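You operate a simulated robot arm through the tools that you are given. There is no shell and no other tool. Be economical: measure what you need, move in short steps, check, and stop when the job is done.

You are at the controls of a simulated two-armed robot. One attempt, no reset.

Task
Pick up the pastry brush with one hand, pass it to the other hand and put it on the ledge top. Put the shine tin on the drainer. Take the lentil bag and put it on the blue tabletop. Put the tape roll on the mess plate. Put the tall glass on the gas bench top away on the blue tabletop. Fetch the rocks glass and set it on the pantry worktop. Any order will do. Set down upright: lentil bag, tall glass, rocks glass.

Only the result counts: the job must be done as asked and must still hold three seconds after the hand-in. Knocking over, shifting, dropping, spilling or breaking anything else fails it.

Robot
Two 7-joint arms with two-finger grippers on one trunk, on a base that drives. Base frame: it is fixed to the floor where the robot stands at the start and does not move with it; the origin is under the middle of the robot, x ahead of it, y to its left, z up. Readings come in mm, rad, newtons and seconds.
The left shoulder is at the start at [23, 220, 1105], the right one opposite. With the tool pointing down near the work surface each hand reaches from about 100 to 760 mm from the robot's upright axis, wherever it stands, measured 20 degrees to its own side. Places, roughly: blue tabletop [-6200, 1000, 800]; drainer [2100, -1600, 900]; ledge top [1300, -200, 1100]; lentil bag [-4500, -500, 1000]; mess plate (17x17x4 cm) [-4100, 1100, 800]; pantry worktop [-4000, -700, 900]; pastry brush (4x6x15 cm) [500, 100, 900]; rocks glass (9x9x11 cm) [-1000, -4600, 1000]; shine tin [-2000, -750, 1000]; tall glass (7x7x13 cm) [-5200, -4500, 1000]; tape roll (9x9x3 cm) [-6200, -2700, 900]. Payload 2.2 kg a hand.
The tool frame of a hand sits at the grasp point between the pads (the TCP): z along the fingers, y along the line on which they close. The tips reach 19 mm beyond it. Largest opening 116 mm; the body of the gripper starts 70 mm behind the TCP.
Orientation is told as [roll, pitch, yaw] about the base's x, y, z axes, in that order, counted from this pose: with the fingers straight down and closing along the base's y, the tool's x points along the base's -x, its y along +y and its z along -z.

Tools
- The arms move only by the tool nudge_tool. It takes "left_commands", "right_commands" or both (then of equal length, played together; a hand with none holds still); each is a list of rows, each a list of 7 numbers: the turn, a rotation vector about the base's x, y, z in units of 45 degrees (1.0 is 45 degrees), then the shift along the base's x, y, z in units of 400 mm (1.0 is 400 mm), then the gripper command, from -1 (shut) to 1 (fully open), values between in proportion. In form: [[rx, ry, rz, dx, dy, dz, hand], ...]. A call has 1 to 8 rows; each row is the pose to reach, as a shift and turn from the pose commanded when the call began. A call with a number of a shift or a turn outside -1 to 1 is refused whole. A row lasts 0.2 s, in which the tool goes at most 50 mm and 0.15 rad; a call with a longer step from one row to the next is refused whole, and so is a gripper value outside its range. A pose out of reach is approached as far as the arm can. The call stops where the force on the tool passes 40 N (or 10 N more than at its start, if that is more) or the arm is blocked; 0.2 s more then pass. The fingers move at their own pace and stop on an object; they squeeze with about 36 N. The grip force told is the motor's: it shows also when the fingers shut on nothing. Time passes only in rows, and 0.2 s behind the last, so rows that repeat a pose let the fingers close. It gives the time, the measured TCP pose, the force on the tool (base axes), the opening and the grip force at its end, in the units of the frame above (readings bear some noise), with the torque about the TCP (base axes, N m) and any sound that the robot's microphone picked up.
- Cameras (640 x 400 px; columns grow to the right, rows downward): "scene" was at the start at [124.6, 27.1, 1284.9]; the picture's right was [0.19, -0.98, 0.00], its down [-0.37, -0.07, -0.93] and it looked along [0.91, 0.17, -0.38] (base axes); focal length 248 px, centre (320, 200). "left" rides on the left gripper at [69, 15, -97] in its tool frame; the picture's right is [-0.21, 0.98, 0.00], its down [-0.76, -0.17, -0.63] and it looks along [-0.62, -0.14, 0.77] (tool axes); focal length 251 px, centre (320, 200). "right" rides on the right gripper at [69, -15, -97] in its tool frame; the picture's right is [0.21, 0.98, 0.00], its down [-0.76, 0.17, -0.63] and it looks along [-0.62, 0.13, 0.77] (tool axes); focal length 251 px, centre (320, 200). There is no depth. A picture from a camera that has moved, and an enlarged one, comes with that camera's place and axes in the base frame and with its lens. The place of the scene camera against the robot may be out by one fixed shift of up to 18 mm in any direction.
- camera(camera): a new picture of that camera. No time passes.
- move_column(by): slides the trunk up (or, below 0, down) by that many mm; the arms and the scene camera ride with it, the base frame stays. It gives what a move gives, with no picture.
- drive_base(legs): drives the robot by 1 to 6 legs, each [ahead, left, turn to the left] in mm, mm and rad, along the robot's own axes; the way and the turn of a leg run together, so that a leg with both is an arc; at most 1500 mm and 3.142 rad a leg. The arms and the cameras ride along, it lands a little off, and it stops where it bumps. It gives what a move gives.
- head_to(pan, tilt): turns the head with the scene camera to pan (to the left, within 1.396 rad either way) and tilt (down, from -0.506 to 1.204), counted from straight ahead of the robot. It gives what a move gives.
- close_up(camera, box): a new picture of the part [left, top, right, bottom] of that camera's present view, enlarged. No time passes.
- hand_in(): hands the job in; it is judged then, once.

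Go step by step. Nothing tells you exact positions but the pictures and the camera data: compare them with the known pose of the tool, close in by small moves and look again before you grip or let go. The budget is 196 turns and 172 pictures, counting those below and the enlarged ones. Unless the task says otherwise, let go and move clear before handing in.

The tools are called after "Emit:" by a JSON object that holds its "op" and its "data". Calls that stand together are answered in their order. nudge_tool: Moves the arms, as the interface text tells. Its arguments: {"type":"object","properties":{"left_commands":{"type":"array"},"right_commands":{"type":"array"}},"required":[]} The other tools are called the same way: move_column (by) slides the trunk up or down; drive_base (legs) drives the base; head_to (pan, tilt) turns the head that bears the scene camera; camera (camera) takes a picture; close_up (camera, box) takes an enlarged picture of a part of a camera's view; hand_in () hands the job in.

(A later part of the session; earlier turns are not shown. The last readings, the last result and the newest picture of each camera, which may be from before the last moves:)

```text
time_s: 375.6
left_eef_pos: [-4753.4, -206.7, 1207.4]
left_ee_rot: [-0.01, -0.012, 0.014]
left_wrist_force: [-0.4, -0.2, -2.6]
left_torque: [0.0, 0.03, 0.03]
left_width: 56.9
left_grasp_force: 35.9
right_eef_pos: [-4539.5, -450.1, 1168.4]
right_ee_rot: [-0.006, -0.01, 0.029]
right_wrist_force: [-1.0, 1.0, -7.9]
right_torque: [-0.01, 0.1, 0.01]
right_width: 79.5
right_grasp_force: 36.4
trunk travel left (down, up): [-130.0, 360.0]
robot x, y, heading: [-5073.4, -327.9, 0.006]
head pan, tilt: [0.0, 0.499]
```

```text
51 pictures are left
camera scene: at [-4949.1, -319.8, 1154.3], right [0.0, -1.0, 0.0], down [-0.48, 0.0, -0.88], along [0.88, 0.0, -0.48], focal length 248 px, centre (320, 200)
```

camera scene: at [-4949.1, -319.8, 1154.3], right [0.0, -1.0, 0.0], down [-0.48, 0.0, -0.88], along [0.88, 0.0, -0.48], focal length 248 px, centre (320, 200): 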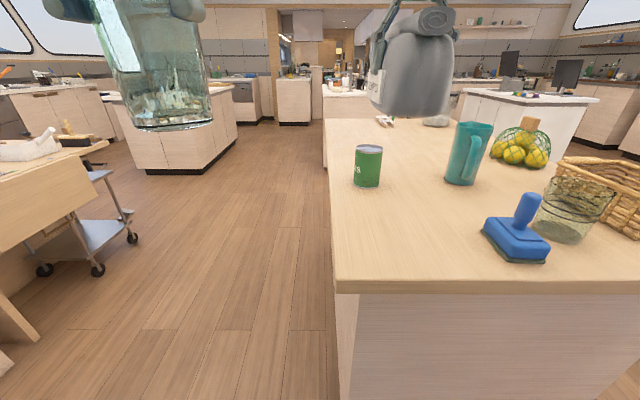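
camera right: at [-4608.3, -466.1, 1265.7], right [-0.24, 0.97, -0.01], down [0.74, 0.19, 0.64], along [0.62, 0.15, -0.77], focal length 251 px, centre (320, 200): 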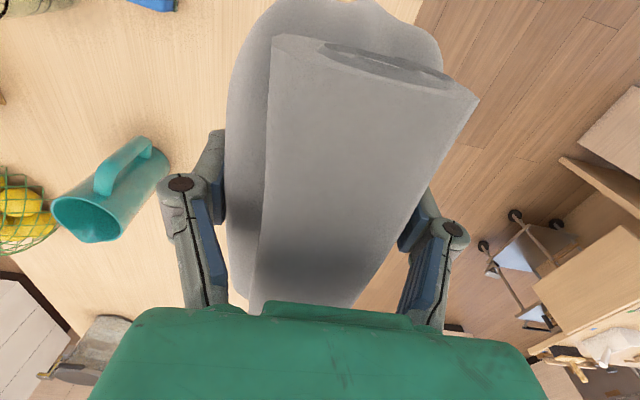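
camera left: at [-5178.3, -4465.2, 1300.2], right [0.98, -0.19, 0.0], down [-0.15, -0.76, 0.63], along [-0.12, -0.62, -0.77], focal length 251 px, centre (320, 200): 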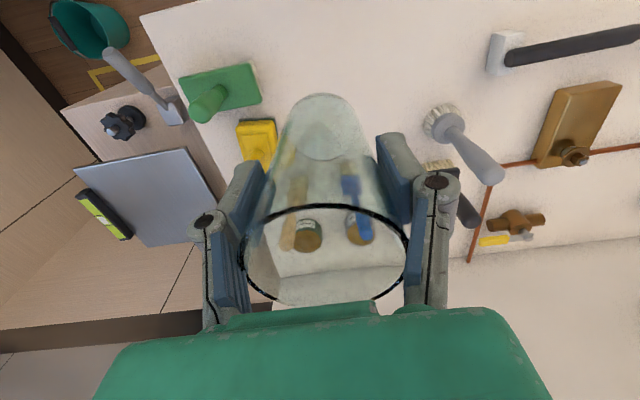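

Bag lifted. I draw it in, back away and drive to the blue counter on the west wall.

Emit:
{"op": "nudge_tool", "data": {"right_commands": [[0, 0, 0, -0.07, -0.01, 0.01, -1], [0, 0, 0, -0.14, -0.02, 0.03, -1], [0, 0, 0, -0.22, -0.03, 0.05, -1], [0, 0, 0, -0.3, -0.04, 0.07, -1], [0, 0, 0, -0.38, -0.05, 0.08, -1], [0, 0, 0, -0.44, -0.06, 0.08, -1]]}}

Emit:
{"op": "drive_base", "data": {"legs": [[-230, 0, 0], [0, 0, 1.565], [1320, 0, 0], [0, 0, 1.57]]}}

Emit:
{"op": "head_to", "data": {"pan": 0, "tilt": 0.45}}

Emit:
{"op": "camera", "data": {"camera": "scene"}}

```text
time_s: 377.0
left_eef_pos: [-4756.5, -211.0, 1208.6]
left_ee_rot: [-0.007, -0.015, 0.015]
left_wrist_force: [-0.4, 0.0, -2.8]
left_torque: [-0.01, 0.04, 0.01]
left_width: 57.1
left_grasp_force: 36.3
right_eef_pos: [-4716.1, -478.0, 1201.0]
right_ee_rot: [-0.004, -0.013, 0.031]
right_wrist_force: [-0.4, -0.5, -7.8]
right_torque: [0.03, 0.09, 0.02]
right_width: 79.4
right_grasp_force: 35.6
trunk travel left (down, up): [-130.0, 360.0]
robot x, y, heading: [-5076.2, -325.4, -0.004]
head pan, tilt: [0.0, 0.499]
```

```text
time_s: 392.5
left_eef_pos: [-5603.7, 891.5, 1208.7]
left_ee_rot: [-0.009, -0.015, 3.123]
left_wrist_force: [-0.5, -0.1, -2.8]
left_torque: [0.0, -0.02, -0.01]
left_width: 56.7
left_grasp_force: 36.3
right_eef_pos: [-5633.1, 1159.9, 1201.4]
right_ee_rot: [-0.006, -0.014, 3.139]
right_wrist_force: [0.6, 0.3, -7.4]
right_torque: [0.01, -0.06, -0.01]
right_width: 79.1
right_grasp_force: 35.6
trunk travel left (down, up): [-130.0, 360.0]
robot x, y, heading: [-5278.4, 998.7, 3.11]
head pan, tilt: [0.0, 0.499]
```

```text
time_s: 393.1
left_eef_pos: [-5602.1, 892.1, 1207.6]
left_ee_rot: [-0.008, -0.013, 3.124]
left_wrist_force: [0.6, 0.1, -2.5]
left_torque: [0.01, -0.02, 0.05]
left_width: 56.7
left_grasp_force: 35.9
right_eef_pos: [-5631.9, 1159.0, 1201.2]
right_ee_rot: [-0.007, -0.015, 3.138]
right_wrist_force: [0.6, 0.0, -6.9]
right_torque: [-0.02, -0.11, 0.01]
right_width: 79.2
right_grasp_force: 36.1
trunk travel left (down, up): [-130.0, 360.0]
robot x, y, heading: [-5281.6, 996.0, 3.114]
head pan, tilt: [0.0, 0.45]
```

```text
50 pictures are left
camera scene: at [-5422.0, 1006.5, 1158.9], right [0.03, 1.0, 0.0], down [0.44, -0.01, -0.9], along [-0.9, 0.03, -0.44], focal length 248 px, centre (320, 200)
```

scene: 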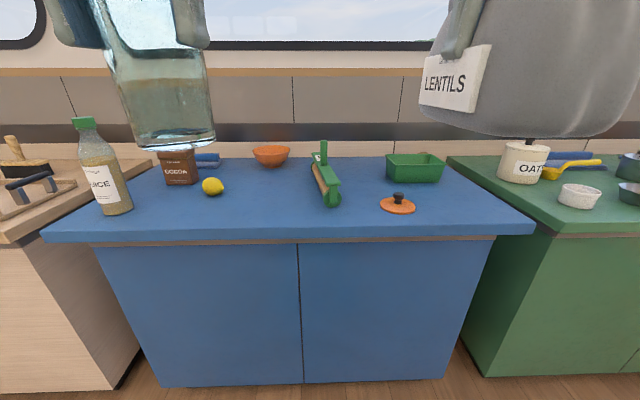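

The blue tabletop has free space around (−6065, 870) for the glass and (−6060, 1420) for the bag. I drive closer.

Emit:
{"op": "drive_base", "data": {"legs": [[280, 0, 0.03]]}}

Emit:
{"op": "head_to", "data": {"pan": 0.05, "tilt": 0.6}}

Emit:
{"op": "camera", "data": {"camera": "scene"}}

Emit:
{"op": "camera", "data": {"camera": "left"}}

```text
time_s: 395.0
left_eef_pos: [-5873.8, 888.0, 1207.8]
left_ee_rot: [-0.008, -0.011, -3.133]
left_wrist_force: [-0.4, -0.5, -3.3]
left_torque: [0.01, -0.03, -0.02]
left_width: 56.6
left_grasp_force: 35.9
right_eef_pos: [-5910.9, 1154.0, 1201.9]
right_ee_rot: [-0.005, -0.013, -3.117]
right_wrist_force: [-0.4, -0.5, -7.1]
right_torque: [0.01, -0.09, -0.05]
right_width: 78.8
right_grasp_force: 35.9
trunk travel left (down, up): [-130.0, 360.0]
robot x, y, heading: [-5550.4, 1004.7, 3.141]
head pan, tilt: [0.0, 0.45]
```

```text
time_s: 395.7
left_eef_pos: [-5873.5, 888.8, 1207.7]
left_ee_rot: [-0.008, -0.01, -3.134]
left_wrist_force: [-0.7, 0.0, -3.3]
left_torque: [0.01, -0.06, -0.02]
left_width: 56.5
left_grasp_force: 35.9
right_eef_pos: [-5908.3, 1155.2, 1201.5]
right_ee_rot: [-0.005, -0.014, -3.117]
right_wrist_force: [0.9, -0.1, -7.3]
right_torque: [0.01, -0.07, 0.01]
right_width: 79.1
right_grasp_force: 35.7
trunk travel left (down, up): [-130.0, 360.0]
robot x, y, heading: [-5551.4, 1003.6, 3.14]
head pan, tilt: [0.051, 0.6]
```

```text
49 pictures are left
camera scene: at [-5692.4, 1002.5, 1145.4], right [-0.05, 1.0, 0.0], down [0.57, 0.03, -0.82], along [-0.82, -0.04, -0.57], focal length 248 px, centre (320, 200)
```

scene: 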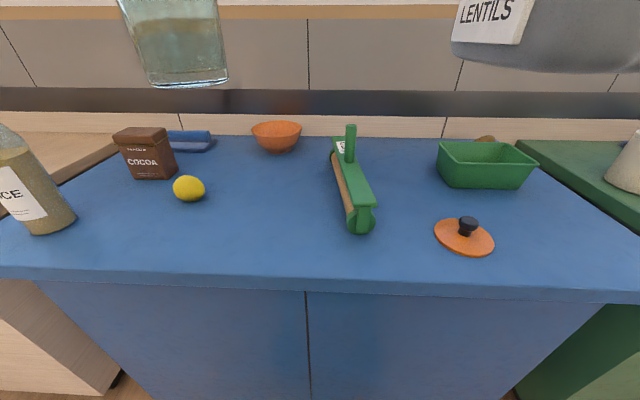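

```text
48 pictures are left
camera left: at [-5802.5, 872.1, 1302.7], right [-0.21, -0.98, -0.01], down [-0.75, 0.15, 0.64], along [-0.63, 0.14, -0.77], focal length 251 px, centre (320, 200)
```

left: 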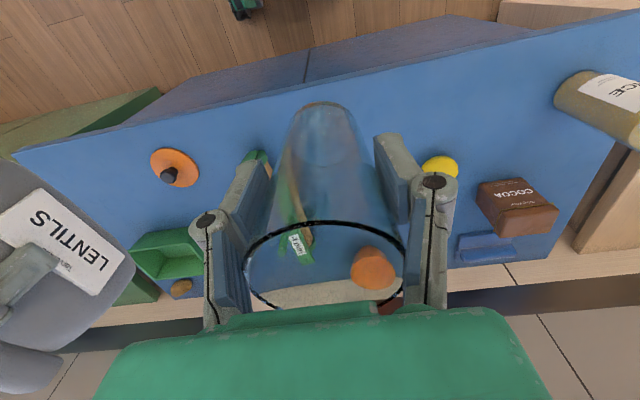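

Table top ≈ z 795. Moving the tall glass over the free spot and lowering.

Emit:
{"op": "nudge_tool", "data": {"left_commands": [[0, 0, 0, -0.05, 0, 0, -1], [0, 0, 0, -0.12, -0.01, -0.02, -1], [0, 0, 0, -0.2, -0.02, -0.06, -1], [0, 0, 0, -0.28, -0.03, -0.12, -1], [0, 0, 0, -0.36, -0.04, -0.19, -1], [0, 0, 0, -0.43, -0.045, -0.27, -1], [0, 0, 0, -0.47, -0.045, -0.36, -1], [0, 0, 0, -0.48, -0.045, -0.45, -1]]}}

Emit:
{"op": "nudge_tool", "data": {"left_commands": [[0, 0, 0, 0, 0, -0.05, -1], [0, 0, 0, 0, 0, -0.11, -1], [0, 0, 0, 0, 0, -0.17, -1], [0, 0, 0, 0, 0, -0.22, -1], [0, 0, 0, 0, 0, -0.25, -1], [0, 0, 0, 0, 0, -0.25, -1]]}}

Emit:
{"op": "camera", "data": {"camera": "scene"}}

```text
time_s: 397.5
left_eef_pos: [-6064.3, 870.0, 1028.7]
left_ee_rot: [-0.008, -0.014, -3.132]
left_wrist_force: [-0.4, 0.1, -3.3]
left_torque: [0.0, -0.04, 0.01]
left_width: 56.7
left_grasp_force: 36.5
right_eef_pos: [-5908.5, 1155.1, 1201.8]
right_ee_rot: [-0.007, -0.016, -3.117]
right_wrist_force: [0.6, 0.0, -7.9]
right_torque: [0.01, -0.11, 0.01]
right_width: 79.0
right_grasp_force: 36.1
trunk travel left (down, up): [-130.0, 360.0]
robot x, y, heading: [-5553.4, 1005.8, 3.147]
head pan, tilt: [0.051, 0.6]
```

```text
time_s: 399.1
left_eef_pos: [-6065.1, 870.9, 933.7]
left_ee_rot: [-0.011, -0.025, -3.133]
left_wrist_force: [4.2, -1.1, 14.6]
left_torque: [-0.26, -0.51, 0.09]
left_width: 56.6
left_grasp_force: 36.3
right_eef_pos: [-5906.9, 1154.5, 1202.1]
right_ee_rot: [-0.006, -0.014, -3.116]
right_wrist_force: [-0.5, -0.2, -7.5]
right_torque: [-0.03, -0.09, 0.0]
right_width: 78.8
right_grasp_force: 36.2
trunk travel left (down, up): [-130.0, 360.0]
robot x, y, heading: [-5554.4, 1003.1, 3.141]
head pan, tilt: [0.051, 0.6]
stopped in row 6 (left hand): the force on the tool passed its limit at 41 N (the readings are from after the stop); the commanded pose is now the measured one
```

```text
47 pictures are left
camera scene: at [-5691.6, 1003.3, 1145.4], right [-0.05, 1.0, 0.0], down [0.57, 0.03, -0.82], along [-0.82, -0.04, -0.57], focal length 248 px, centre (320, 200)
```

scene: 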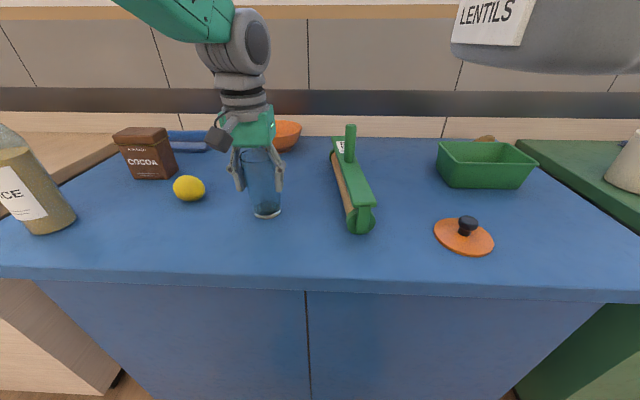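

The glass stands on the tabletop (surface is about z 852). Releasing and lifting off.

Emit:
{"op": "nudge_tool", "data": {"left_commands": [[0, 0, 0, 0, 0, 0.002, 0.2], [0, 0, 0, 0, 0, 0.002, 0.8], [0, 0, 0, 0, 0, 0.04, 1], [0, 0, 0, 0, 0, 0.14, 1], [0, 0, 0, 0, 0, 0.26, 1], [0, 0, 0, 0, 0, 0.38, 1], [0, 0, 0, 0.05, 0, 0.5, 0.5], [0, 0, 0, 0.15, 0, 0.55, 0]]}}

Emit:
{"op": "camera", "data": {"camera": "scene"}}

```text
refused: row 7 steps farther than a row can; nothing moved
```

```text
46 pictures are left
camera scene: at [-5691.6, 1003.3, 1145.4], right [-0.05, 1.0, 0.0], down [0.57, 0.03, -0.82], along [-0.82, -0.04, -0.57], focal length 248 px, centre (320, 200)
```

scene: 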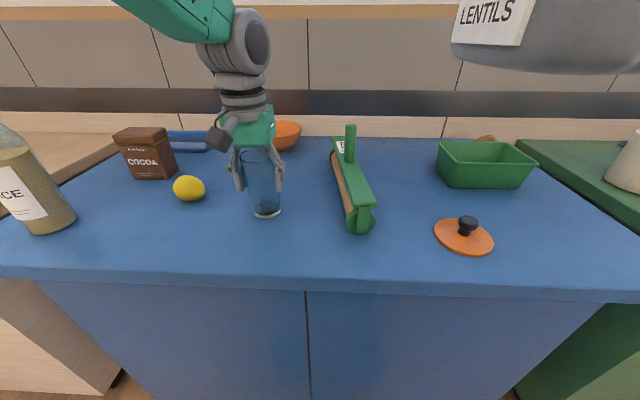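

One row was too long a step; I resend it with smaller steps.

Emit:
{"op": "nudge_tool", "data": {"left_commands": [[0, 0, 0, 0, 0, 0.002, 0.2], [0, 0, 0, 0, 0, 0.002, 0.8], [0, 0, 0, 0, 0, 0.04, 1], [0, 0, 0, 0, 0, 0.14, 1], [0, 0, 0, 0, 0, 0.26, 1], [0, 0, 0, 0, 0, 0.38, 1], [0, 0, 0, 0.04, 0, 0.48, 0.5], [0, 0, 0, 0.13, 0, 0.55, 0]]}}

Emit:
{"op": "camera", "data": {"camera": "scene"}}

```text
time_s: 400.9
left_eef_pos: [-6009.9, 873.2, 1152.2]
left_ee_rot: [-0.01, -0.023, -3.133]
left_wrist_force: [0.4, -0.7, 0.5]
left_torque: [0.0, 0.04, 0.01]
left_width: 58.0
left_grasp_force: 0.1
right_eef_pos: [-5904.5, 1155.0, 1201.9]
right_ee_rot: [-0.003, -0.018, -3.116]
right_wrist_force: [0.7, -0.2, -6.9]
right_torque: [-0.04, -0.06, 0.01]
right_width: 79.1
right_grasp_force: 36.0
trunk travel left (down, up): [-130.0, 360.0]
robot x, y, heading: [-5550.4, 1001.6, 3.144]
head pan, tilt: [0.051, 0.6]
```

```text
45 pictures are left
camera scene: at [-5690.2, 1003.2, 1145.7], right [-0.05, 1.0, 0.0], down [0.56, 0.03, -0.82], along [-0.82, -0.04, -0.57], focal length 248 px, centre (320, 200)
```

scene: 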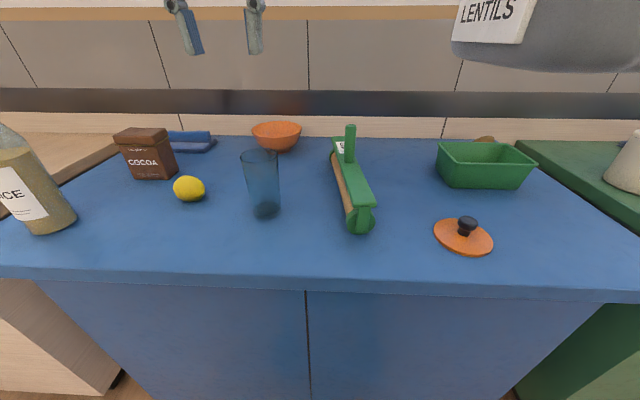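

Tall glass stands upright. I shift the base right so the bag lies ahead of the free space right of the orange lid.

Emit:
{"op": "drive_base", "data": {"legs": [[0, -245, 0]]}}

Emit:
{"op": "nudge_tool", "data": {"right_commands": [[0, 0, 0, -0.03, 0, 0, -1], [0, 0, 0, -0.08, 0, -0.02, -1], [0, 0, 0, -0.14, 0, -0.06, -1], [0, 0, 0, -0.2, 0, -0.12, -1], [0, 0, 0, -0.26, 0, -0.19, -1], [0, 0, 0, -0.31, 0, -0.27, -1], [0, 0, 0, -0.34, 0, -0.36, -1], [0, 0, 0, -0.34, 0, -0.45, -1]]}}

Emit:
{"op": "camera", "data": {"camera": "scene"}}

Emit:
{"op": "camera", "data": {"camera": "right"}}

```text
time_s: 402.7
left_eef_pos: [-6012.7, 1102.4, 1151.3]
left_ee_rot: [-0.021, -0.023, -3.133]
left_wrist_force: [0.5, -0.2, 0.6]
left_torque: [0.05, -0.01, 0.0]
left_width: 58.1
left_grasp_force: 0.1
right_eef_pos: [-5905.8, 1383.6, 1203.6]
right_ee_rot: [-0.015, -0.015, -3.117]
right_wrist_force: [0.1, -0.8, -8.6]
right_torque: [0.04, -0.1, 0.01]
right_width: 78.6
right_grasp_force: 36.1
trunk travel left (down, up): [-130.0, 360.0]
robot x, y, heading: [-5558.0, 1241.6, 3.138]
head pan, tilt: [0.051, 0.6]
```

```text
time_s: 404.5
left_eef_pos: [-6011.2, 1094.7, 1150.6]
left_ee_rot: [-0.024, -0.025, -3.131]
left_wrist_force: [0.1, -0.3, 1.1]
left_torque: [0.01, -0.02, 0.02]
left_width: 58.2
left_grasp_force: 0.0
right_eef_pos: [-6038.5, 1378.0, 1024.8]
right_ee_rot: [-0.02, -0.017, -3.117]
right_wrist_force: [0.0, -1.2, -7.3]
right_torque: [-0.04, -0.11, 0.0]
right_width: 78.9
right_grasp_force: 35.9
trunk travel left (down, up): [-130.0, 360.0]
robot x, y, heading: [-5555.3, 1235.9, 3.141]
head pan, tilt: [0.051, 0.6]
```

```text
44 pictures are left
camera scene: at [-5693.2, 1233.1, 1145.1], right [-0.05, 1.0, 0.01], down [0.57, 0.03, -0.82], along [-0.82, -0.04, -0.57], focal length 248 px, centre (320, 200)
```

scene: 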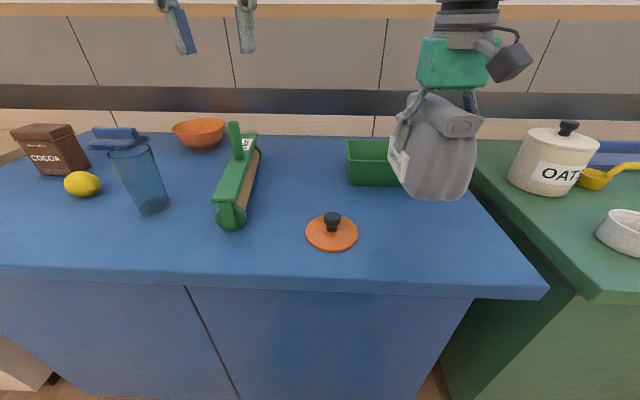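

```text
43 pictures are left
camera right: at [-5966.9, 1393.1, 1121.5], right [0.24, -0.97, -0.02], down [-0.74, -0.2, 0.64], along [-0.63, -0.14, -0.77], focal length 251 px, centre (320, 200)
```

right: 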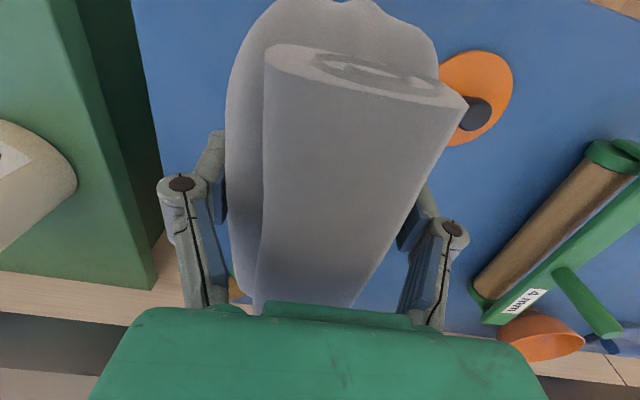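

The spot is clear. Lowering the bag, slowing near contact.

Emit:
{"op": "nudge_tool", "data": {"right_commands": [[0, 0, 0, 0.0, 0.01, -0.05, -1], [0, 0, 0, 0.0, 0.02, -0.1, -1], [0, 0, 0, 0.0, 0.02, -0.14, -1], [0, 0, 0, 0.0, 0.02, -0.17, -1], [0, 0, 0, 0.0, 0.02, -0.185, -1], [0, 0, 0, 0.0, 0.02, -0.2, -1], [0, 0, 0, 0.0, 0.02, -0.215, -1], [0, 0, 0, 0.0, 0.02, -0.23, -1]]}}

Emit:
{"op": "camera", "data": {"camera": "scene"}}

```text
time_s: 406.3
left_eef_pos: [-6010.3, 1101.6, 1151.4]
left_ee_rot: [-0.02, -0.026, -3.133]
left_wrist_force: [0.7, 0.4, -0.5]
left_torque: [0.02, 0.0, 0.01]
left_width: 58.0
left_grasp_force: 0.1
right_eef_pos: [-6039.5, 1390.8, 931.3]
right_ee_rot: [-0.015, -0.018, -3.118]
right_wrist_force: [-0.1, 0.1, -7.1]
right_torque: [0.03, -0.1, -0.01]
right_width: 78.9
right_grasp_force: 35.9
trunk travel left (down, up): [-130.0, 360.0]
robot x, y, heading: [-5549.8, 1241.8, 3.139]
head pan, tilt: [0.051, 0.6]
```

```text
42 pictures are left
camera scene: at [-5693.1, 1238.7, 1145.2], right [-0.05, 1.0, 0.0], down [0.57, 0.03, -0.82], along [-0.82, -0.04, -0.57], focal length 248 px, centre (320, 200)
```

scene: 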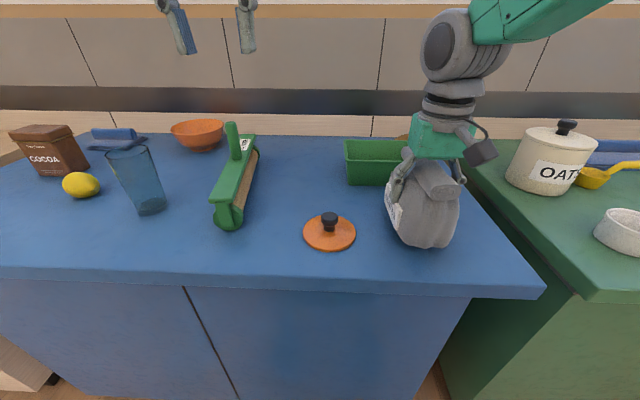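

Not yet in contact; a few more small steps.

Emit:
{"op": "nudge_tool", "data": {"right_commands": [[0, 0, 0, 0.0, 0, -0.012, -1], [0, 0, 0, 0.0, 0, -0.024, -1], [0, 0, 0, 0.0, 0, -0.036, -1], [0, 0, 0, 0.0, 0, -0.048, -1], [0, 0, 0, 0.0, 0, -0.06, -1], [0, 0, 0, 0.0, 0, -0.072, -1]]}}

Emit:
{"op": "camera", "data": {"camera": "scene"}}

```text
time_s: 407.3
left_eef_pos: [-6007.8, 1106.2, 1152.7]
left_ee_rot: [-0.018, -0.027, -3.134]
left_wrist_force: [0.4, -0.3, -0.1]
left_torque: [-0.01, -0.05, -0.02]
left_width: 58.2
left_grasp_force: 0.1
right_eef_pos: [-6038.7, 1395.4, 918.5]
right_ee_rot: [-0.011, -0.03, -3.123]
right_wrist_force: [4.4, 3.3, 12.2]
right_torque: [-0.34, -0.69, 0.08]
right_width: 78.9
right_grasp_force: 36.3
trunk travel left (down, up): [-130.0, 360.0]
robot x, y, heading: [-5558.9, 1245.3, 3.138]
head pan, tilt: [0.051, 0.6]
stopped in row 5 (right hand): the force on the tool passed its limit at 45 N (the readings are from after the stop); the commanded pose is now the measured one
```

```text
41 pictures are left
camera scene: at [-5690.1, 1242.7, 1145.7], right [-0.05, 1.0, 0.0], down [0.57, 0.03, -0.82], along [-0.82, -0.04, -0.57], focal length 248 px, centre (320, 200)
```

scene: 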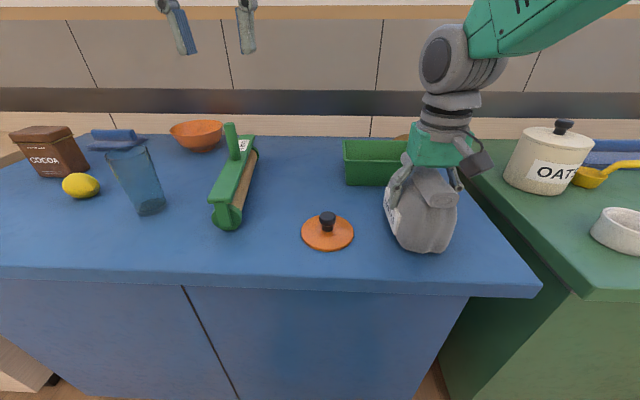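

The bag stands on the tabletop. Releasing and lifting off.

Emit:
{"op": "nudge_tool", "data": {"right_commands": [[0, 0, 0, 0, 0, 0.002, 0.5], [0, 0, 0, 0, 0, 0.002, 1], [0, 0, 0, 0, 0, 0.03, 1], [0, 0, 0, 0, 0, 0.12, 1], [0, 0, 0, 0, 0, 0.24, 1], [0, 0, 0, 0, 0, 0.36, 1], [0, 0, 0, 0.02, 0, 0.48, 0.5], [0, 0, 0, 0.08, 0, 0.58, 0]]}}

Emit:
{"op": "camera", "data": {"camera": "scene"}}

```text
time_s: 409.1
left_eef_pos: [-6007.2, 1105.2, 1153.7]
left_ee_rot: [-0.019, -0.031, -3.134]
left_wrist_force: [0.2, -0.4, 0.4]
left_torque: [0.01, 0.01, 0.02]
left_width: 57.9
left_grasp_force: 0.0
right_eef_pos: [-6006.4, 1395.5, 1151.4]
right_ee_rot: [-0.012, -0.029, -3.122]
right_wrist_force: [1.1, -0.4, 1.0]
right_torque: [-0.01, 0.02, 0.02]
right_width: 58.4
right_grasp_force: 0.1
trunk travel left (down, up): [-130.0, 360.0]
robot x, y, heading: [-5557.0, 1242.2, 3.132]
head pan, tilt: [0.051, 0.6]
```

```text
40 pictures are left
camera scene: at [-5690.0, 1242.3, 1145.7], right [-0.05, 1.0, 0.0], down [0.57, 0.03, -0.82], along [-0.82, -0.04, -0.57], focal length 248 px, centre (320, 200)
```

scene: 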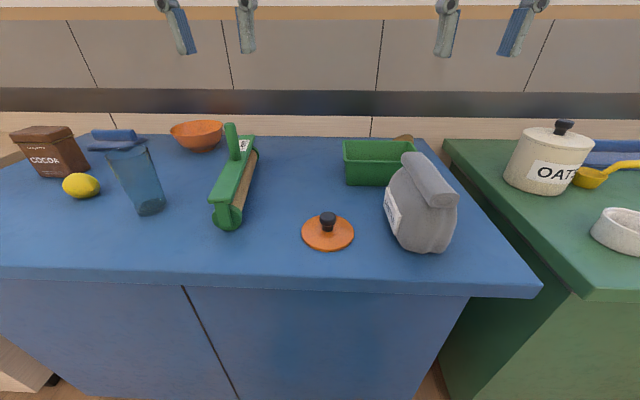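

Both upright. I retract the hands, back off and drive along the wall benches to the tape roll.

Emit:
{"op": "nudge_tool", "data": {"left_commands": [[0, 0, 0, 0.08, 0, 0, 0], [0, 0, 0, 0.16, 0, 0, 0], [0, 0, 0, 0.24, 0, 0, 0], [0, 0, 0, 0.3, 0, 0, 0]], "right_commands": [[0, 0, 0, 0.08, 0, 0, 0], [0, 0, 0, 0.16, 0, 0, 0], [0, 0, 0, 0.24, 0, 0, 0], [0, 0, 0, 0.3, 0, 0, 0]]}}

Emit:
{"op": "drive_base", "data": {"legs": [[-140, 0, 0], [0, 1350, 0], [0, 1350, 0], [0, 1100, 0]]}}

Emit:
{"op": "head_to", "data": {"pan": 0.1, "tilt": 0.45}}

Emit:
{"op": "camera", "data": {"camera": "scene"}}

```text
time_s: 410.1
left_eef_pos: [-5888.4, 1106.4, 1154.1]
left_ee_rot: [-0.018, -0.029, -3.133]
left_wrist_force: [0.1, -0.6, -0.2]
left_torque: [0.01, 0.01, 0.01]
left_width: 58.1
left_grasp_force: 0.0
right_eef_pos: [-5887.0, 1395.5, 1151.2]
right_ee_rot: [-0.011, -0.03, -3.121]
right_wrist_force: [0.5, 0.3, 0.4]
right_torque: [0.0, 0.04, 0.0]
right_width: 58.1
right_grasp_force: 0.1
trunk travel left (down, up): [-130.0, 360.0]
robot x, y, heading: [-5554.2, 1244.1, 3.137]
head pan, tilt: [0.051, 0.6]
```

```text
time_s: 429.3
left_eef_pos: [-5689.8, -2680.4, 1154.4]
left_ee_rot: [-0.015, -0.027, -3.084]
left_wrist_force: [-0.4, -1.0, 0.3]
left_torque: [-0.02, 0.0, 0.0]
left_width: 58.0
left_grasp_force: 0.1
right_eef_pos: [-5702.1, -2392.5, 1148.3]
right_ee_rot: [-0.008, -0.029, -3.071]
right_wrist_force: [-0.1, 0.7, 0.1]
right_torque: [-0.04, 0.01, 0.0]
right_width: 58.1
right_grasp_force: 0.1
trunk travel left (down, up): [-130.0, 360.0]
robot x, y, heading: [-5361.2, -2532.1, -3.1]
head pan, tilt: [0.051, 0.6]
```

```text
time_s: 430.0
left_eef_pos: [-5688.5, -2682.4, 1153.9]
left_ee_rot: [-0.017, -0.027, -3.081]
left_wrist_force: [0.2, 0.2, 0.3]
left_torque: [-0.01, -0.01, 0.0]
left_width: 57.9
left_grasp_force: 0.2
right_eef_pos: [-5699.9, -2393.8, 1151.3]
right_ee_rot: [-0.012, -0.028, -3.072]
right_wrist_force: [0.4, -0.9, 0.4]
right_torque: [-0.04, -0.01, 0.02]
right_width: 58.2
right_grasp_force: 0.0
trunk travel left (down, up): [-130.0, 360.0]
robot x, y, heading: [-5357.8, -2530.1, -3.097]
head pan, tilt: [0.099, 0.45]
```

```text
39 pictures are left
camera scene: at [-5499.8, -2540.9, 1159.0], right [-0.14, 0.99, 0.0], down [0.43, 0.06, -0.9], along [-0.89, -0.13, -0.44], focal length 248 px, centre (320, 200)
```

scene: 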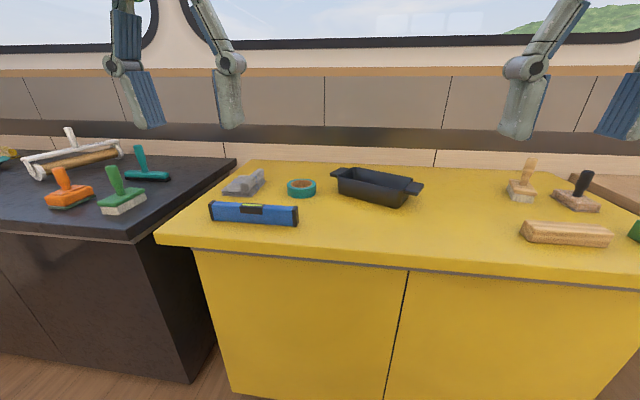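

The teal tape roll lies at about (−6190, −2698) on the yellow bench. I drive closer and bring the left hand over it.

Emit:
{"op": "drive_base", "data": {"legs": [[165, 0, -0.04]]}}

Emit:
{"op": "nudge_tool", "data": {"left_commands": [[0, 0, 0, -0.06, 0, 0, 0.8], [0, 0, 0, -0.14, 0, 0, 0.8], [0, 0, 0, -0.22, 0, 0, 0.8], [0, 0, 0, -0.32, 0, 0, 0.8], [0, 0, 0, -0.42, 0, 0, 0.8], [0, 0, 0, -0.52, 0, -0.03, 0.8], [0, 0, 0, -0.6, 0, -0.1, 0.8], [0, 0, 0, -0.65, 0, -0.18, 0.8]]}}

Emit:
{"op": "camera", "data": {"camera": "left"}}

Emit:
{"op": "camera", "data": {"camera": "scene"}}

```text
time_s: 431.4
left_eef_pos: [-5858.3, -2675.2, 1152.4]
left_ee_rot: [-0.019, -0.024, -3.124]
left_wrist_force: [-0.4, 0.0, 0.0]
left_torque: [-0.03, -0.05, 0.0]
left_width: 58.0
left_grasp_force: 0.1
right_eef_pos: [-5857.8, -2387.3, 1150.5]
right_ee_rot: [-0.013, -0.029, -3.11]
right_wrist_force: [0.5, -0.3, 0.0]
right_torque: [0.01, -0.01, -0.02]
right_width: 58.0
right_grasp_force: 0.0
trunk travel left (down, up): [-130.0, 360.0]
robot x, y, heading: [-5520.4, -2533.2, -3.134]
head pan, tilt: [0.099, 0.45]
```

```text
time_s: 433.2
left_eef_pos: [-6114.7, -2672.9, 1079.6]
left_ee_rot: [-0.015, -0.026, -3.125]
left_wrist_force: [-0.1, 0.0, -0.1]
left_torque: [-0.04, 0.0, -0.03]
left_width: 104.2
left_grasp_force: 0.1
right_eef_pos: [-5856.3, -2384.5, 1150.6]
right_ee_rot: [-0.012, -0.029, -3.11]
right_wrist_force: [0.4, -0.2, 0.2]
right_torque: [-0.01, 0.0, 0.01]
right_width: 57.9
right_grasp_force: 0.0
trunk travel left (down, up): [-130.0, 360.0]
robot x, y, heading: [-5523.8, -2537.6, -3.138]
head pan, tilt: [0.099, 0.45]
```

```text
38 pictures are left
camera left: at [-6043.5, -2688.5, 1173.5], right [-0.2, -0.98, -0.01], down [-0.74, 0.14, 0.66], along [-0.64, 0.14, -0.75], focal length 251 px, centre (320, 200)
```

left: 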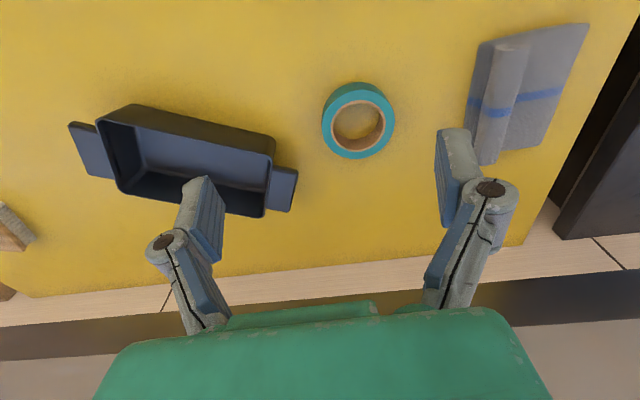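

```text
37 pictures are left
camera scene: at [-5665.2, -2540.1, 1158.8], right [-0.1, 0.99, 0.0], down [0.44, 0.04, -0.9], along [-0.89, -0.09, -0.44], focal length 248 px, centre (320, 200)
```

scene: 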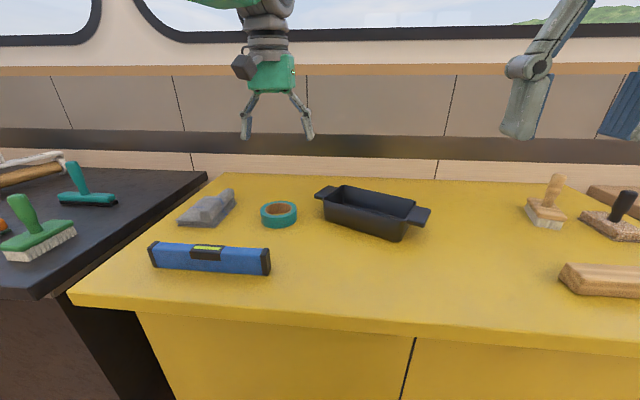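

Tape centre ≈ (−6185, −2707), surface ≈ 843. Moving above it and down part-way.

Emit:
{"op": "nudge_tool", "data": {"left_commands": [[0, 0, 0, -0.06, -0.03, -0.04, 0.85], [0, 0, 0, -0.12, -0.06, -0.09, 0.85], [0, 0, 0, -0.17, -0.085, -0.14, 0.85], [0, 0, 0, -0.175, -0.085, -0.2, 0.85], [0, 0, 0, -0.175, -0.085, -0.27, 0.85], [0, 0, 0, -0.175, -0.085, -0.33, 0.85], [0, 0, 0, -0.175, -0.085, -0.35, 0.85]]}}

Emit:
{"op": "camera", "data": {"camera": "left"}}

```text
time_s: 434.8
left_eef_pos: [-6186.5, -2708.1, 940.8]
left_ee_rot: [-0.017, -0.03, -3.126]
left_wrist_force: [0.4, 0.2, 0.2]
left_torque: [-0.02, -0.01, 0.04]
left_width: 107.1
left_grasp_force: 0.0
right_eef_pos: [-5856.6, -2386.1, 1151.6]
right_ee_rot: [-0.012, -0.032, -3.11]
right_wrist_force: [0.0, 0.0, -0.6]
right_torque: [0.01, 0.01, -0.01]
right_width: 58.1
right_grasp_force: 0.1
trunk travel left (down, up): [-130.0, 360.0]
robot x, y, heading: [-5521.4, -2542.3, -3.135]
head pan, tilt: [0.099, 0.45]
```

```text
36 pictures are left
camera left: at [-6113.8, -2723.9, 1035.0], right [-0.2, -0.98, -0.01], down [-0.74, 0.14, 0.66], along [-0.64, 0.14, -0.75], focal length 251 px, centre (320, 200)
```

left: 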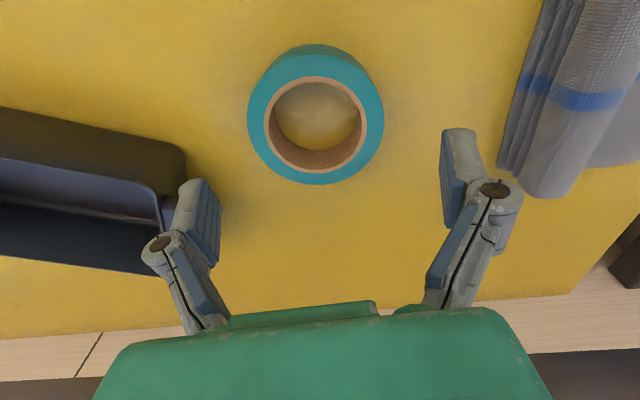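

Well aligned, tray clearance about 25 mm. Descending to the bench and gripping.

Emit:
{"op": "nudge_tool", "data": {"left_commands": [[0, 0, 0, 0.005, 0.009, -0.05, 0.8], [0, 0, 0, 0.005, 0.009, -0.11, 0.8], [0, 0, 0, 0.005, 0.009, -0.15, 0.8], [0, 0, 0, 0.005, 0.009, -0.178, 0.8], [0, 0, 0, 0.005, 0.009, -0.178, 0.8]]}}

Emit:
{"op": "camera", "data": {"camera": "left"}}

```text
time_s: 436.0
left_eef_pos: [-6182.8, -2703.6, 871.3]
left_ee_rot: [-0.016, -0.03, -3.125]
left_wrist_force: [0.7, 0.1, 0.5]
left_torque: [-0.03, 0.01, -0.01]
left_width: 104.6
left_grasp_force: 0.2
right_eef_pos: [-5856.6, -2385.3, 1150.6]
right_ee_rot: [-0.013, -0.03, -3.112]
right_wrist_force: [0.9, 0.4, 0.7]
right_torque: [-0.02, 0.02, 0.02]
right_width: 57.9
right_grasp_force: 0.0
trunk travel left (down, up): [-130.0, 360.0]
robot x, y, heading: [-5525.2, -2537.9, -3.139]
head pan, tilt: [0.099, 0.45]
```

```text
35 pictures are left
camera left: at [-6110.6, -2720.0, 964.6], right [-0.2, -0.98, -0.01], down [-0.74, 0.14, 0.66], along [-0.64, 0.14, -0.75], focal length 251 px, centre (320, 200)
```

left: 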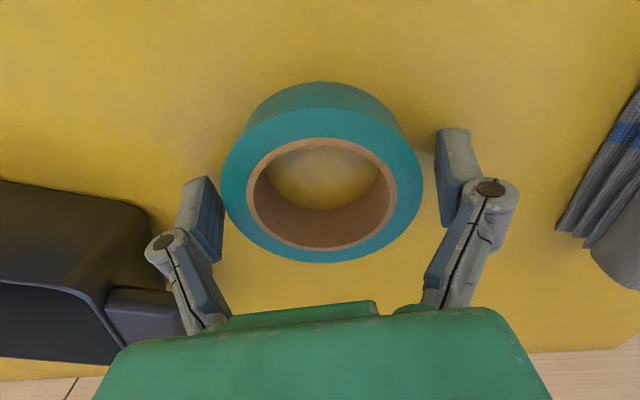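

Perfectly straddled. Closing and lifting.

Emit:
{"op": "nudge_tool", "data": {"left_commands": [[0, 0, 0, 0, 0, -0.008, 0.6], [0, 0, 0, 0, 0, -0.008, 0], [0, 0, 0, 0, 0, -0.008, -1], [0, 0, 0, 0, 0, -0.008, -1]]}}

Emit:
{"op": "nudge_tool", "data": {"left_commands": [[0, 0, 0, 0, 0, 0.03, -1], [0, 0, 0, 0, 0, 0.1, -1], [0, 0, 0, 0, 0, 0.2, -1], [0, 0, 0, 0, 0, 0.3, -1], [0, 0, 0, 0.02, 0, 0.4, -1], [0, 0, 0, 0.08, 0, 0.5, -1], [0, 0, 0, 0.16, 0, 0.58, -1], [0, 0, 0, 0.26, 0, 0.65, -1]]}}

Emit:
{"op": "camera", "data": {"camera": "left"}}

```text
time_s: 437.0
left_eef_pos: [-6183.0, -2704.1, 868.4]
left_ee_rot: [-0.017, -0.031, -3.124]
left_wrist_force: [-2.4, 0.3, 8.6]
left_torque: [0.08, -0.27, -0.01]
left_width: 92.2
left_grasp_force: 35.8
right_eef_pos: [-5855.9, -2385.2, 1151.1]
right_ee_rot: [-0.01, -0.032, -3.11]
right_wrist_force: [-0.4, -0.2, -0.1]
right_torque: [-0.05, 0.02, 0.0]
right_width: 57.8
right_grasp_force: 0.2
trunk travel left (down, up): [-130.0, 360.0]
robot x, y, heading: [-5521.1, -2538.5, -3.135]
head pan, tilt: [0.099, 0.45]
```

```text
time_s: 438.8
left_eef_pos: [-6075.8, -2703.2, 1128.5]
left_ee_rot: [-0.02, -0.033, -3.124]
left_wrist_force: [-0.1, -0.6, 0.3]
left_torque: [-0.02, 0.06, 0.01]
left_width: 91.9
left_grasp_force: 36.2
right_eef_pos: [-5853.7, -2384.0, 1151.4]
right_ee_rot: [-0.011, -0.032, -3.111]
right_wrist_force: [1.1, 0.3, 0.6]
right_torque: [0.03, 0.06, 0.01]
right_width: 58.0
right_grasp_force: 0.1
trunk travel left (down, up): [-130.0, 360.0]
robot x, y, heading: [-5520.7, -2536.4, -3.135]
head pan, tilt: [0.099, 0.45]
```

```text
34 pictures are left
camera left: at [-6003.6, -2719.1, 1222.0], right [-0.2, -0.98, -0.01], down [-0.74, 0.14, 0.66], along [-0.64, 0.14, -0.75], focal length 251 px, centre (320, 200)
```

left: 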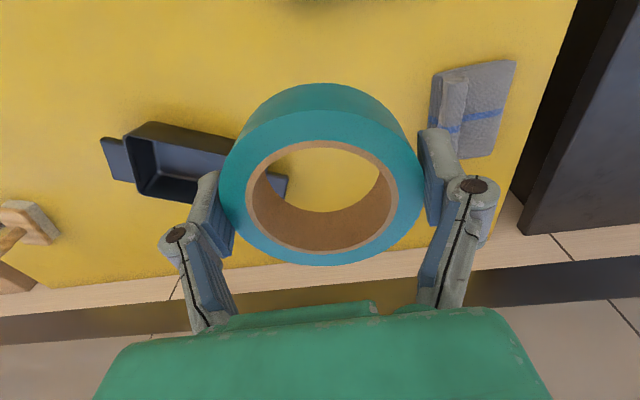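

Tape held. I retract and drive toward the mess plate's table.

Emit:
{"op": "nudge_tool", "data": {"left_commands": [[0, 0, 0, 0.1, 0, 0, -1], [0, 0, 0, 0.2, 0, 0, -1], [0, 0, 0, 0.3, 0, 0, -1], [0, 0, 0, 0.4, 0, 0, -1], [0, 0, 0, 0.5, 0, 0.02, -1]]}}

Emit:
{"op": "drive_base", "data": {"legs": [[-220, 0, 0], [0, -1400, 0], [0, -1400, 0], [0, -150, 0], [0, 0, -1.571]]}}

Emit:
{"op": "head_to", "data": {"pan": -0.8, "tilt": 0.35}}

Emit:
{"op": "camera", "data": {"camera": "scene"}}

```text
time_s: 440.0
left_eef_pos: [-5876.4, -2710.5, 1138.0]
left_ee_rot: [-0.02, -0.031, -3.124]
left_wrist_force: [0.4, 0.1, -0.5]
left_torque: [0.0, 0.01, 0.0]
left_width: 91.6
left_grasp_force: 35.9
right_eef_pos: [-5855.8, -2389.7, 1151.0]
right_ee_rot: [-0.017, -0.031, -3.112]
right_wrist_force: [-0.3, -0.6, 0.0]
right_torque: [0.02, 0.04, -0.01]
right_width: 58.1
right_grasp_force: 0.1
trunk travel left (down, up): [-130.0, 360.0]
robot x, y, heading: [-5521.5, -2532.6, -3.137]
head pan, tilt: [0.099, 0.45]
```

```text
time_s: 459.6
left_eef_pos: [-5504.6, 768.4, 1137.8]
left_ee_rot: [-0.01, -0.025, 1.596]
left_wrist_force: [0.0, -0.3, -0.8]
left_torque: [0.03, 0.05, 0.0]
left_width: 91.4
left_grasp_force: 36.1
right_eef_pos: [-5184.1, 748.7, 1149.8]
right_ee_rot: [-0.003, -0.03, 1.611]
right_wrist_force: [-1.1, 0.4, 0.8]
right_torque: [0.02, 0.03, -0.02]
right_width: 58.0
right_grasp_force: 0.1
trunk travel left (down, up): [-130.0, 360.0]
robot x, y, heading: [-5337.0, 414.4, 1.583]
head pan, tilt: [0.099, 0.45]
```

```text
time_s: 460.9
left_eef_pos: [-5557.0, 766.6, 1128.5]
left_ee_rot: [-0.054, -0.025, 1.596]
left_wrist_force: [-1.0, -0.4, -2.6]
left_torque: [-0.04, -0.07, -0.01]
left_width: 91.6
left_grasp_force: 35.9
right_eef_pos: [-5236.5, 746.0, 1154.4]
right_ee_rot: [-0.05, -0.027, 1.609]
right_wrist_force: [-0.1, -0.4, -0.2]
right_torque: [-0.02, -0.01, 0.0]
right_width: 58.0
right_grasp_force: 0.1
trunk travel left (down, up): [-130.0, 360.0]
robot x, y, heading: [-5344.7, 409.2, 1.583]
head pan, tilt: [-0.799, 0.351]
```

```text
33 pictures are left
camera scene: at [-5325.5, 525.1, 1168.7], right [0.71, -0.71, 0.03], down [-0.21, -0.25, -0.95], along [0.68, 0.66, -0.32], focal length 248 px, centre (320, 200)
```

scene: 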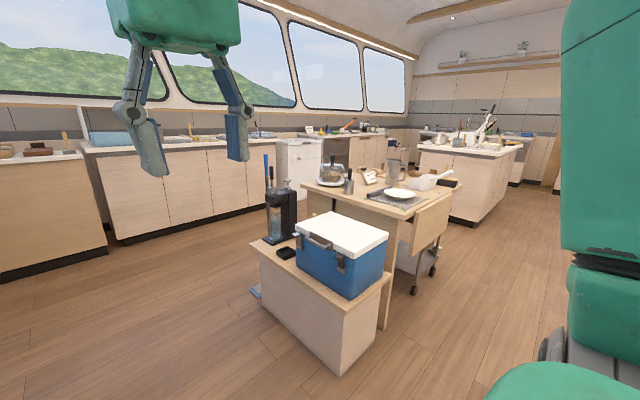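

The plate is at about (−4089, 1121) on the table; its south edge is open. I drive to the south side of the table.

Emit:
{"op": "drive_base", "data": {"legs": [[0, -1390, -0.012]]}}

Emit:
{"op": "head_to", "data": {"pan": 0.1, "tilt": 0.5}}

Emit:
{"op": "camera", "data": {"camera": "scene"}}

```text
time_s: 467.8
left_eef_pos: [-4094.8, 797.4, 1139.7]
left_ee_rot: [0.005, -0.03, 1.613]
left_wrist_force: [0.4, 0.5, -0.5]
left_torque: [0.02, 0.1, 0.01]
left_width: 91.8
left_grasp_force: 35.9
right_eef_pos: [-3774.6, 784.7, 1149.6]
right_ee_rot: [0.01, -0.032, 1.627]
right_wrist_force: [1.3, 0.0, 1.0]
right_torque: [-0.09, 0.18, 0.0]
right_width: 58.1
right_grasp_force: 0.0
trunk travel left (down, up): [-130.0, 360.0]
robot x, y, heading: [-3932.7, 446.7, 1.606]
head pan, tilt: [-0.799, 0.351]
```

```text
time_s: 469.0
left_eef_pos: [-4172.9, 793.3, 1130.1]
left_ee_rot: [-0.063, -0.029, 1.618]
left_wrist_force: [-1.0, 0.6, -0.7]
left_torque: [-0.02, -0.08, -0.02]
left_width: 91.6
left_grasp_force: 36.2
right_eef_pos: [-3854.1, 780.3, 1157.7]
right_ee_rot: [-0.056, -0.033, 1.633]
right_wrist_force: [-0.9, -1.3, -0.9]
right_torque: [0.01, -0.06, -0.02]
right_width: 58.0
right_grasp_force: 0.1
trunk travel left (down, up): [-130.0, 360.0]
robot x, y, heading: [-3944.3, 448.9, 1.608]
head pan, tilt: [0.099, 0.499]
```

```text
32 pictures are left
camera scene: at [-3995.1, 582.6, 1153.9], right [0.99, 0.13, 0.03], down [0.09, -0.48, -0.88], along [-0.1, 0.87, -0.48], focal length 248 px, centre (320, 200)
```

scene: 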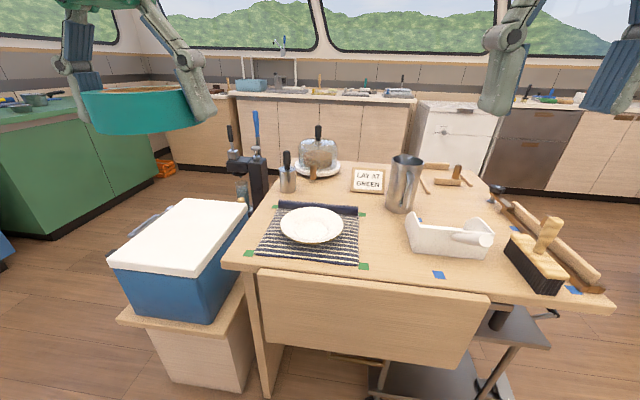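

Plate at ≈ (−4074, 1106). I move up to the table.

Emit:
{"op": "drive_base", "data": {"legs": [[130, 0, -0.035]]}}

Emit:
{"op": "nudge_tool", "data": {"left_commands": [[0, 0, 0, 0, 0, 0, -1], [0, 0, 0, 0, 0.0, 0, -1], [0, 0, 0, 0, 0.05, 0, -1], [0, 0, 0, 0, 0.12, 0, -1], [0, 0, 0, 0, 0.19, 0, -1], [0, 0, 0, 0, 0.26, 0, -1], [0, 0, 0, 0, 0.32, 0, -1], [0, 0, 0, 0, 0.36, -0.04, -1]]}}

Emit:
{"op": "nudge_tool", "data": {"left_commands": [[0, 0, 0, 0, 0, 0, -1], [0, 0, 0, 0, 0, 0, -1], [0, 0, 0, 0, 0, 0, -1], [0, 0, 0, 0, 0, 0, -1]]}}

Emit:
{"op": "camera", "data": {"camera": "left"}}

Emit:
{"op": "camera", "data": {"camera": "scene"}}

```text
time_s: 470.3
left_eef_pos: [-4080.8, 932.8, 1140.3]
left_ee_rot: [-0.001, -0.029, 1.578]
left_wrist_force: [1.3, 0.4, -0.5]
left_torque: [0.03, 0.19, 0.01]
left_width: 91.6
left_grasp_force: 35.7
right_eef_pos: [-3760.3, 909.2, 1150.2]
right_ee_rot: [0.007, -0.03, 1.591]
right_wrist_force: [2.6, -0.2, 0.4]
right_torque: [-0.06, 0.23, -0.01]
right_width: 58.0
right_grasp_force: 0.0
trunk travel left (down, up): [-130.0, 360.0]
robot x, y, heading: [-3930.7, 577.2, 1.568]
head pan, tilt: [0.099, 0.499]
```

```text
time_s: 472.1
left_eef_pos: [-4126.4, 1078.6, 1118.2]
left_ee_rot: [-0.039, -0.031, 1.577]
left_wrist_force: [-0.3, 0.1, -1.2]
left_torque: [-0.04, -0.04, 0.01]
left_width: 91.6
left_grasp_force: 35.6
right_eef_pos: [-3805.5, 908.9, 1157.5]
right_ee_rot: [-0.029, -0.032, 1.593]
right_wrist_force: [-0.1, -0.1, 0.0]
right_torque: [-0.01, -0.05, 0.02]
right_width: 58.1
right_grasp_force: 0.0
trunk travel left (down, up): [-130.0, 360.0]
robot x, y, heading: [-3929.2, 578.6, 1.57]
head pan, tilt: [0.099, 0.499]
```

```text
time_s: 473.3
left_eef_pos: [-4125.9, 1073.5, 1120.3]
left_ee_rot: [-0.032, -0.034, 1.582]
left_wrist_force: [1.0, 0.6, -0.8]
left_torque: [0.02, 0.07, 0.01]
left_width: 91.6
left_grasp_force: 36.3
right_eef_pos: [-3805.7, 905.0, 1157.5]
right_ee_rot: [-0.028, -0.034, 1.595]
right_wrist_force: [0.9, -0.5, -0.1]
right_torque: [0.0, 0.07, -0.02]
right_width: 57.8
right_grasp_force: 0.1
trunk travel left (down, up): [-130.0, 360.0]
robot x, y, heading: [-3935.4, 576.1, 1.568]
head pan, tilt: [0.099, 0.499]
stopped in row 4 (left hand): the arm was blocked; the commanded pose is now the measured one
```

```text
31 pictures are left
camera left: at [-4144.3, 1000.3, 1213.7], right [-0.98, 0.21, -0.03], down [0.14, 0.74, 0.66], along [0.16, 0.64, -0.75], focal length 251 px, centre (320, 200)
```

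left: 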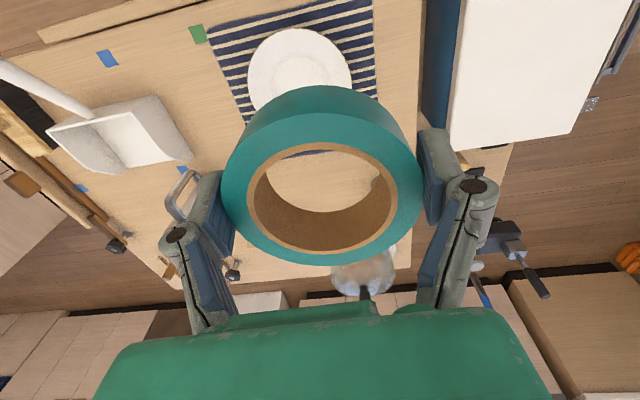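

```text
30 pictures are left
camera scene: at [-3965.3, 715.9, 1154.3], right [0.99, 0.1, 0.01], down [0.06, -0.48, -0.88], along [-0.08, 0.87, -0.48], focal length 248 px, centre (320, 200)
```

scene: 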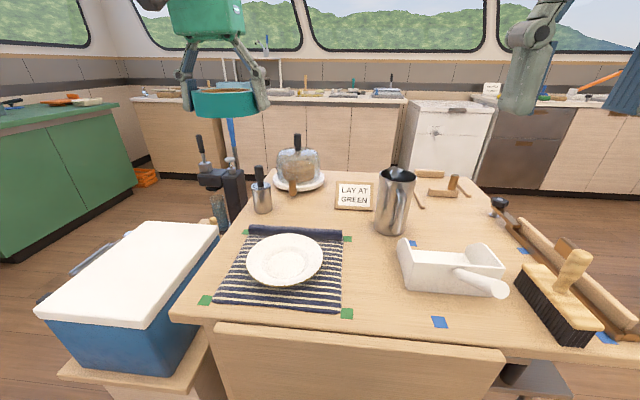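

Plate centre ≈ (−4078, 1097), surface ≈ 800. Moving over it gently and lowering part-way.

Emit:
{"op": "nudge_tool", "data": {"left_commands": [[0, 0, 0, 0.015, 0.01, -0.03, -1], [0, 0, 0, 0.035, 0.02, -0.08, -1], [0, 0, 0, 0.055, 0.03, -0.14, -1], [0, 0, 0, 0.075, 0.045, -0.2, -1], [0, 0, 0, 0.09, 0.06, -0.27, -1], [0, 0, 0, 0.1, 0.06, -0.34, -1], [0, 0, 0, 0.1, 0.06, -0.41, -1], [0, 0, 0, 0.1, 0.06, -0.45, -1]]}}

Emit:
{"op": "camera", "data": {"camera": "left"}}

```text
time_s: 475.3
left_eef_pos: [-4076.2, 1095.4, 942.3]
left_ee_rot: [-0.028, -0.035, 1.577]
left_wrist_force: [-0.4, -0.9, -1.5]
left_torque: [0.01, 0.01, 0.01]
left_width: 91.7
left_grasp_force: 36.0
right_eef_pos: [-3791.6, 902.2, 1158.0]
right_ee_rot: [-0.019, -0.038, 1.593]
right_wrist_force: [0.1, -0.6, 0.6]
right_torque: [-0.04, 0.02, -0.01]
right_width: 57.9
right_grasp_force: 0.0
trunk travel left (down, up): [-130.0, 360.0]
robot x, y, heading: [-3930.5, 580.0, 1.573]
head pan, tilt: [0.099, 0.499]
stopped in row 8 (left hand): the arm was blocked; the commanded pose is now the measured one
```

```text
29 pictures are left
camera left: at [-4093.0, 1022.6, 1036.0], right [-0.98, 0.21, -0.02], down [0.14, 0.73, 0.66], along [0.15, 0.65, -0.75], focal length 251 px, centre (320, 200)
```

left: 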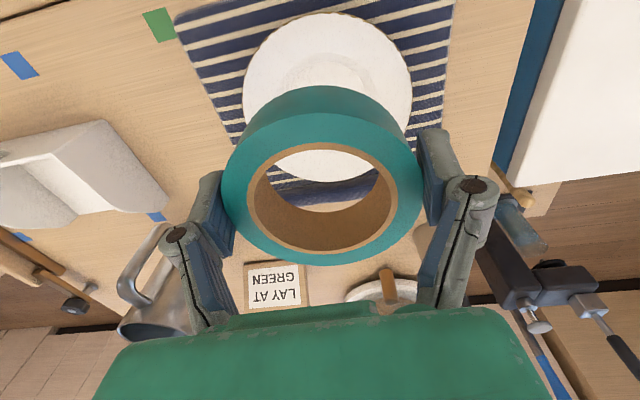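

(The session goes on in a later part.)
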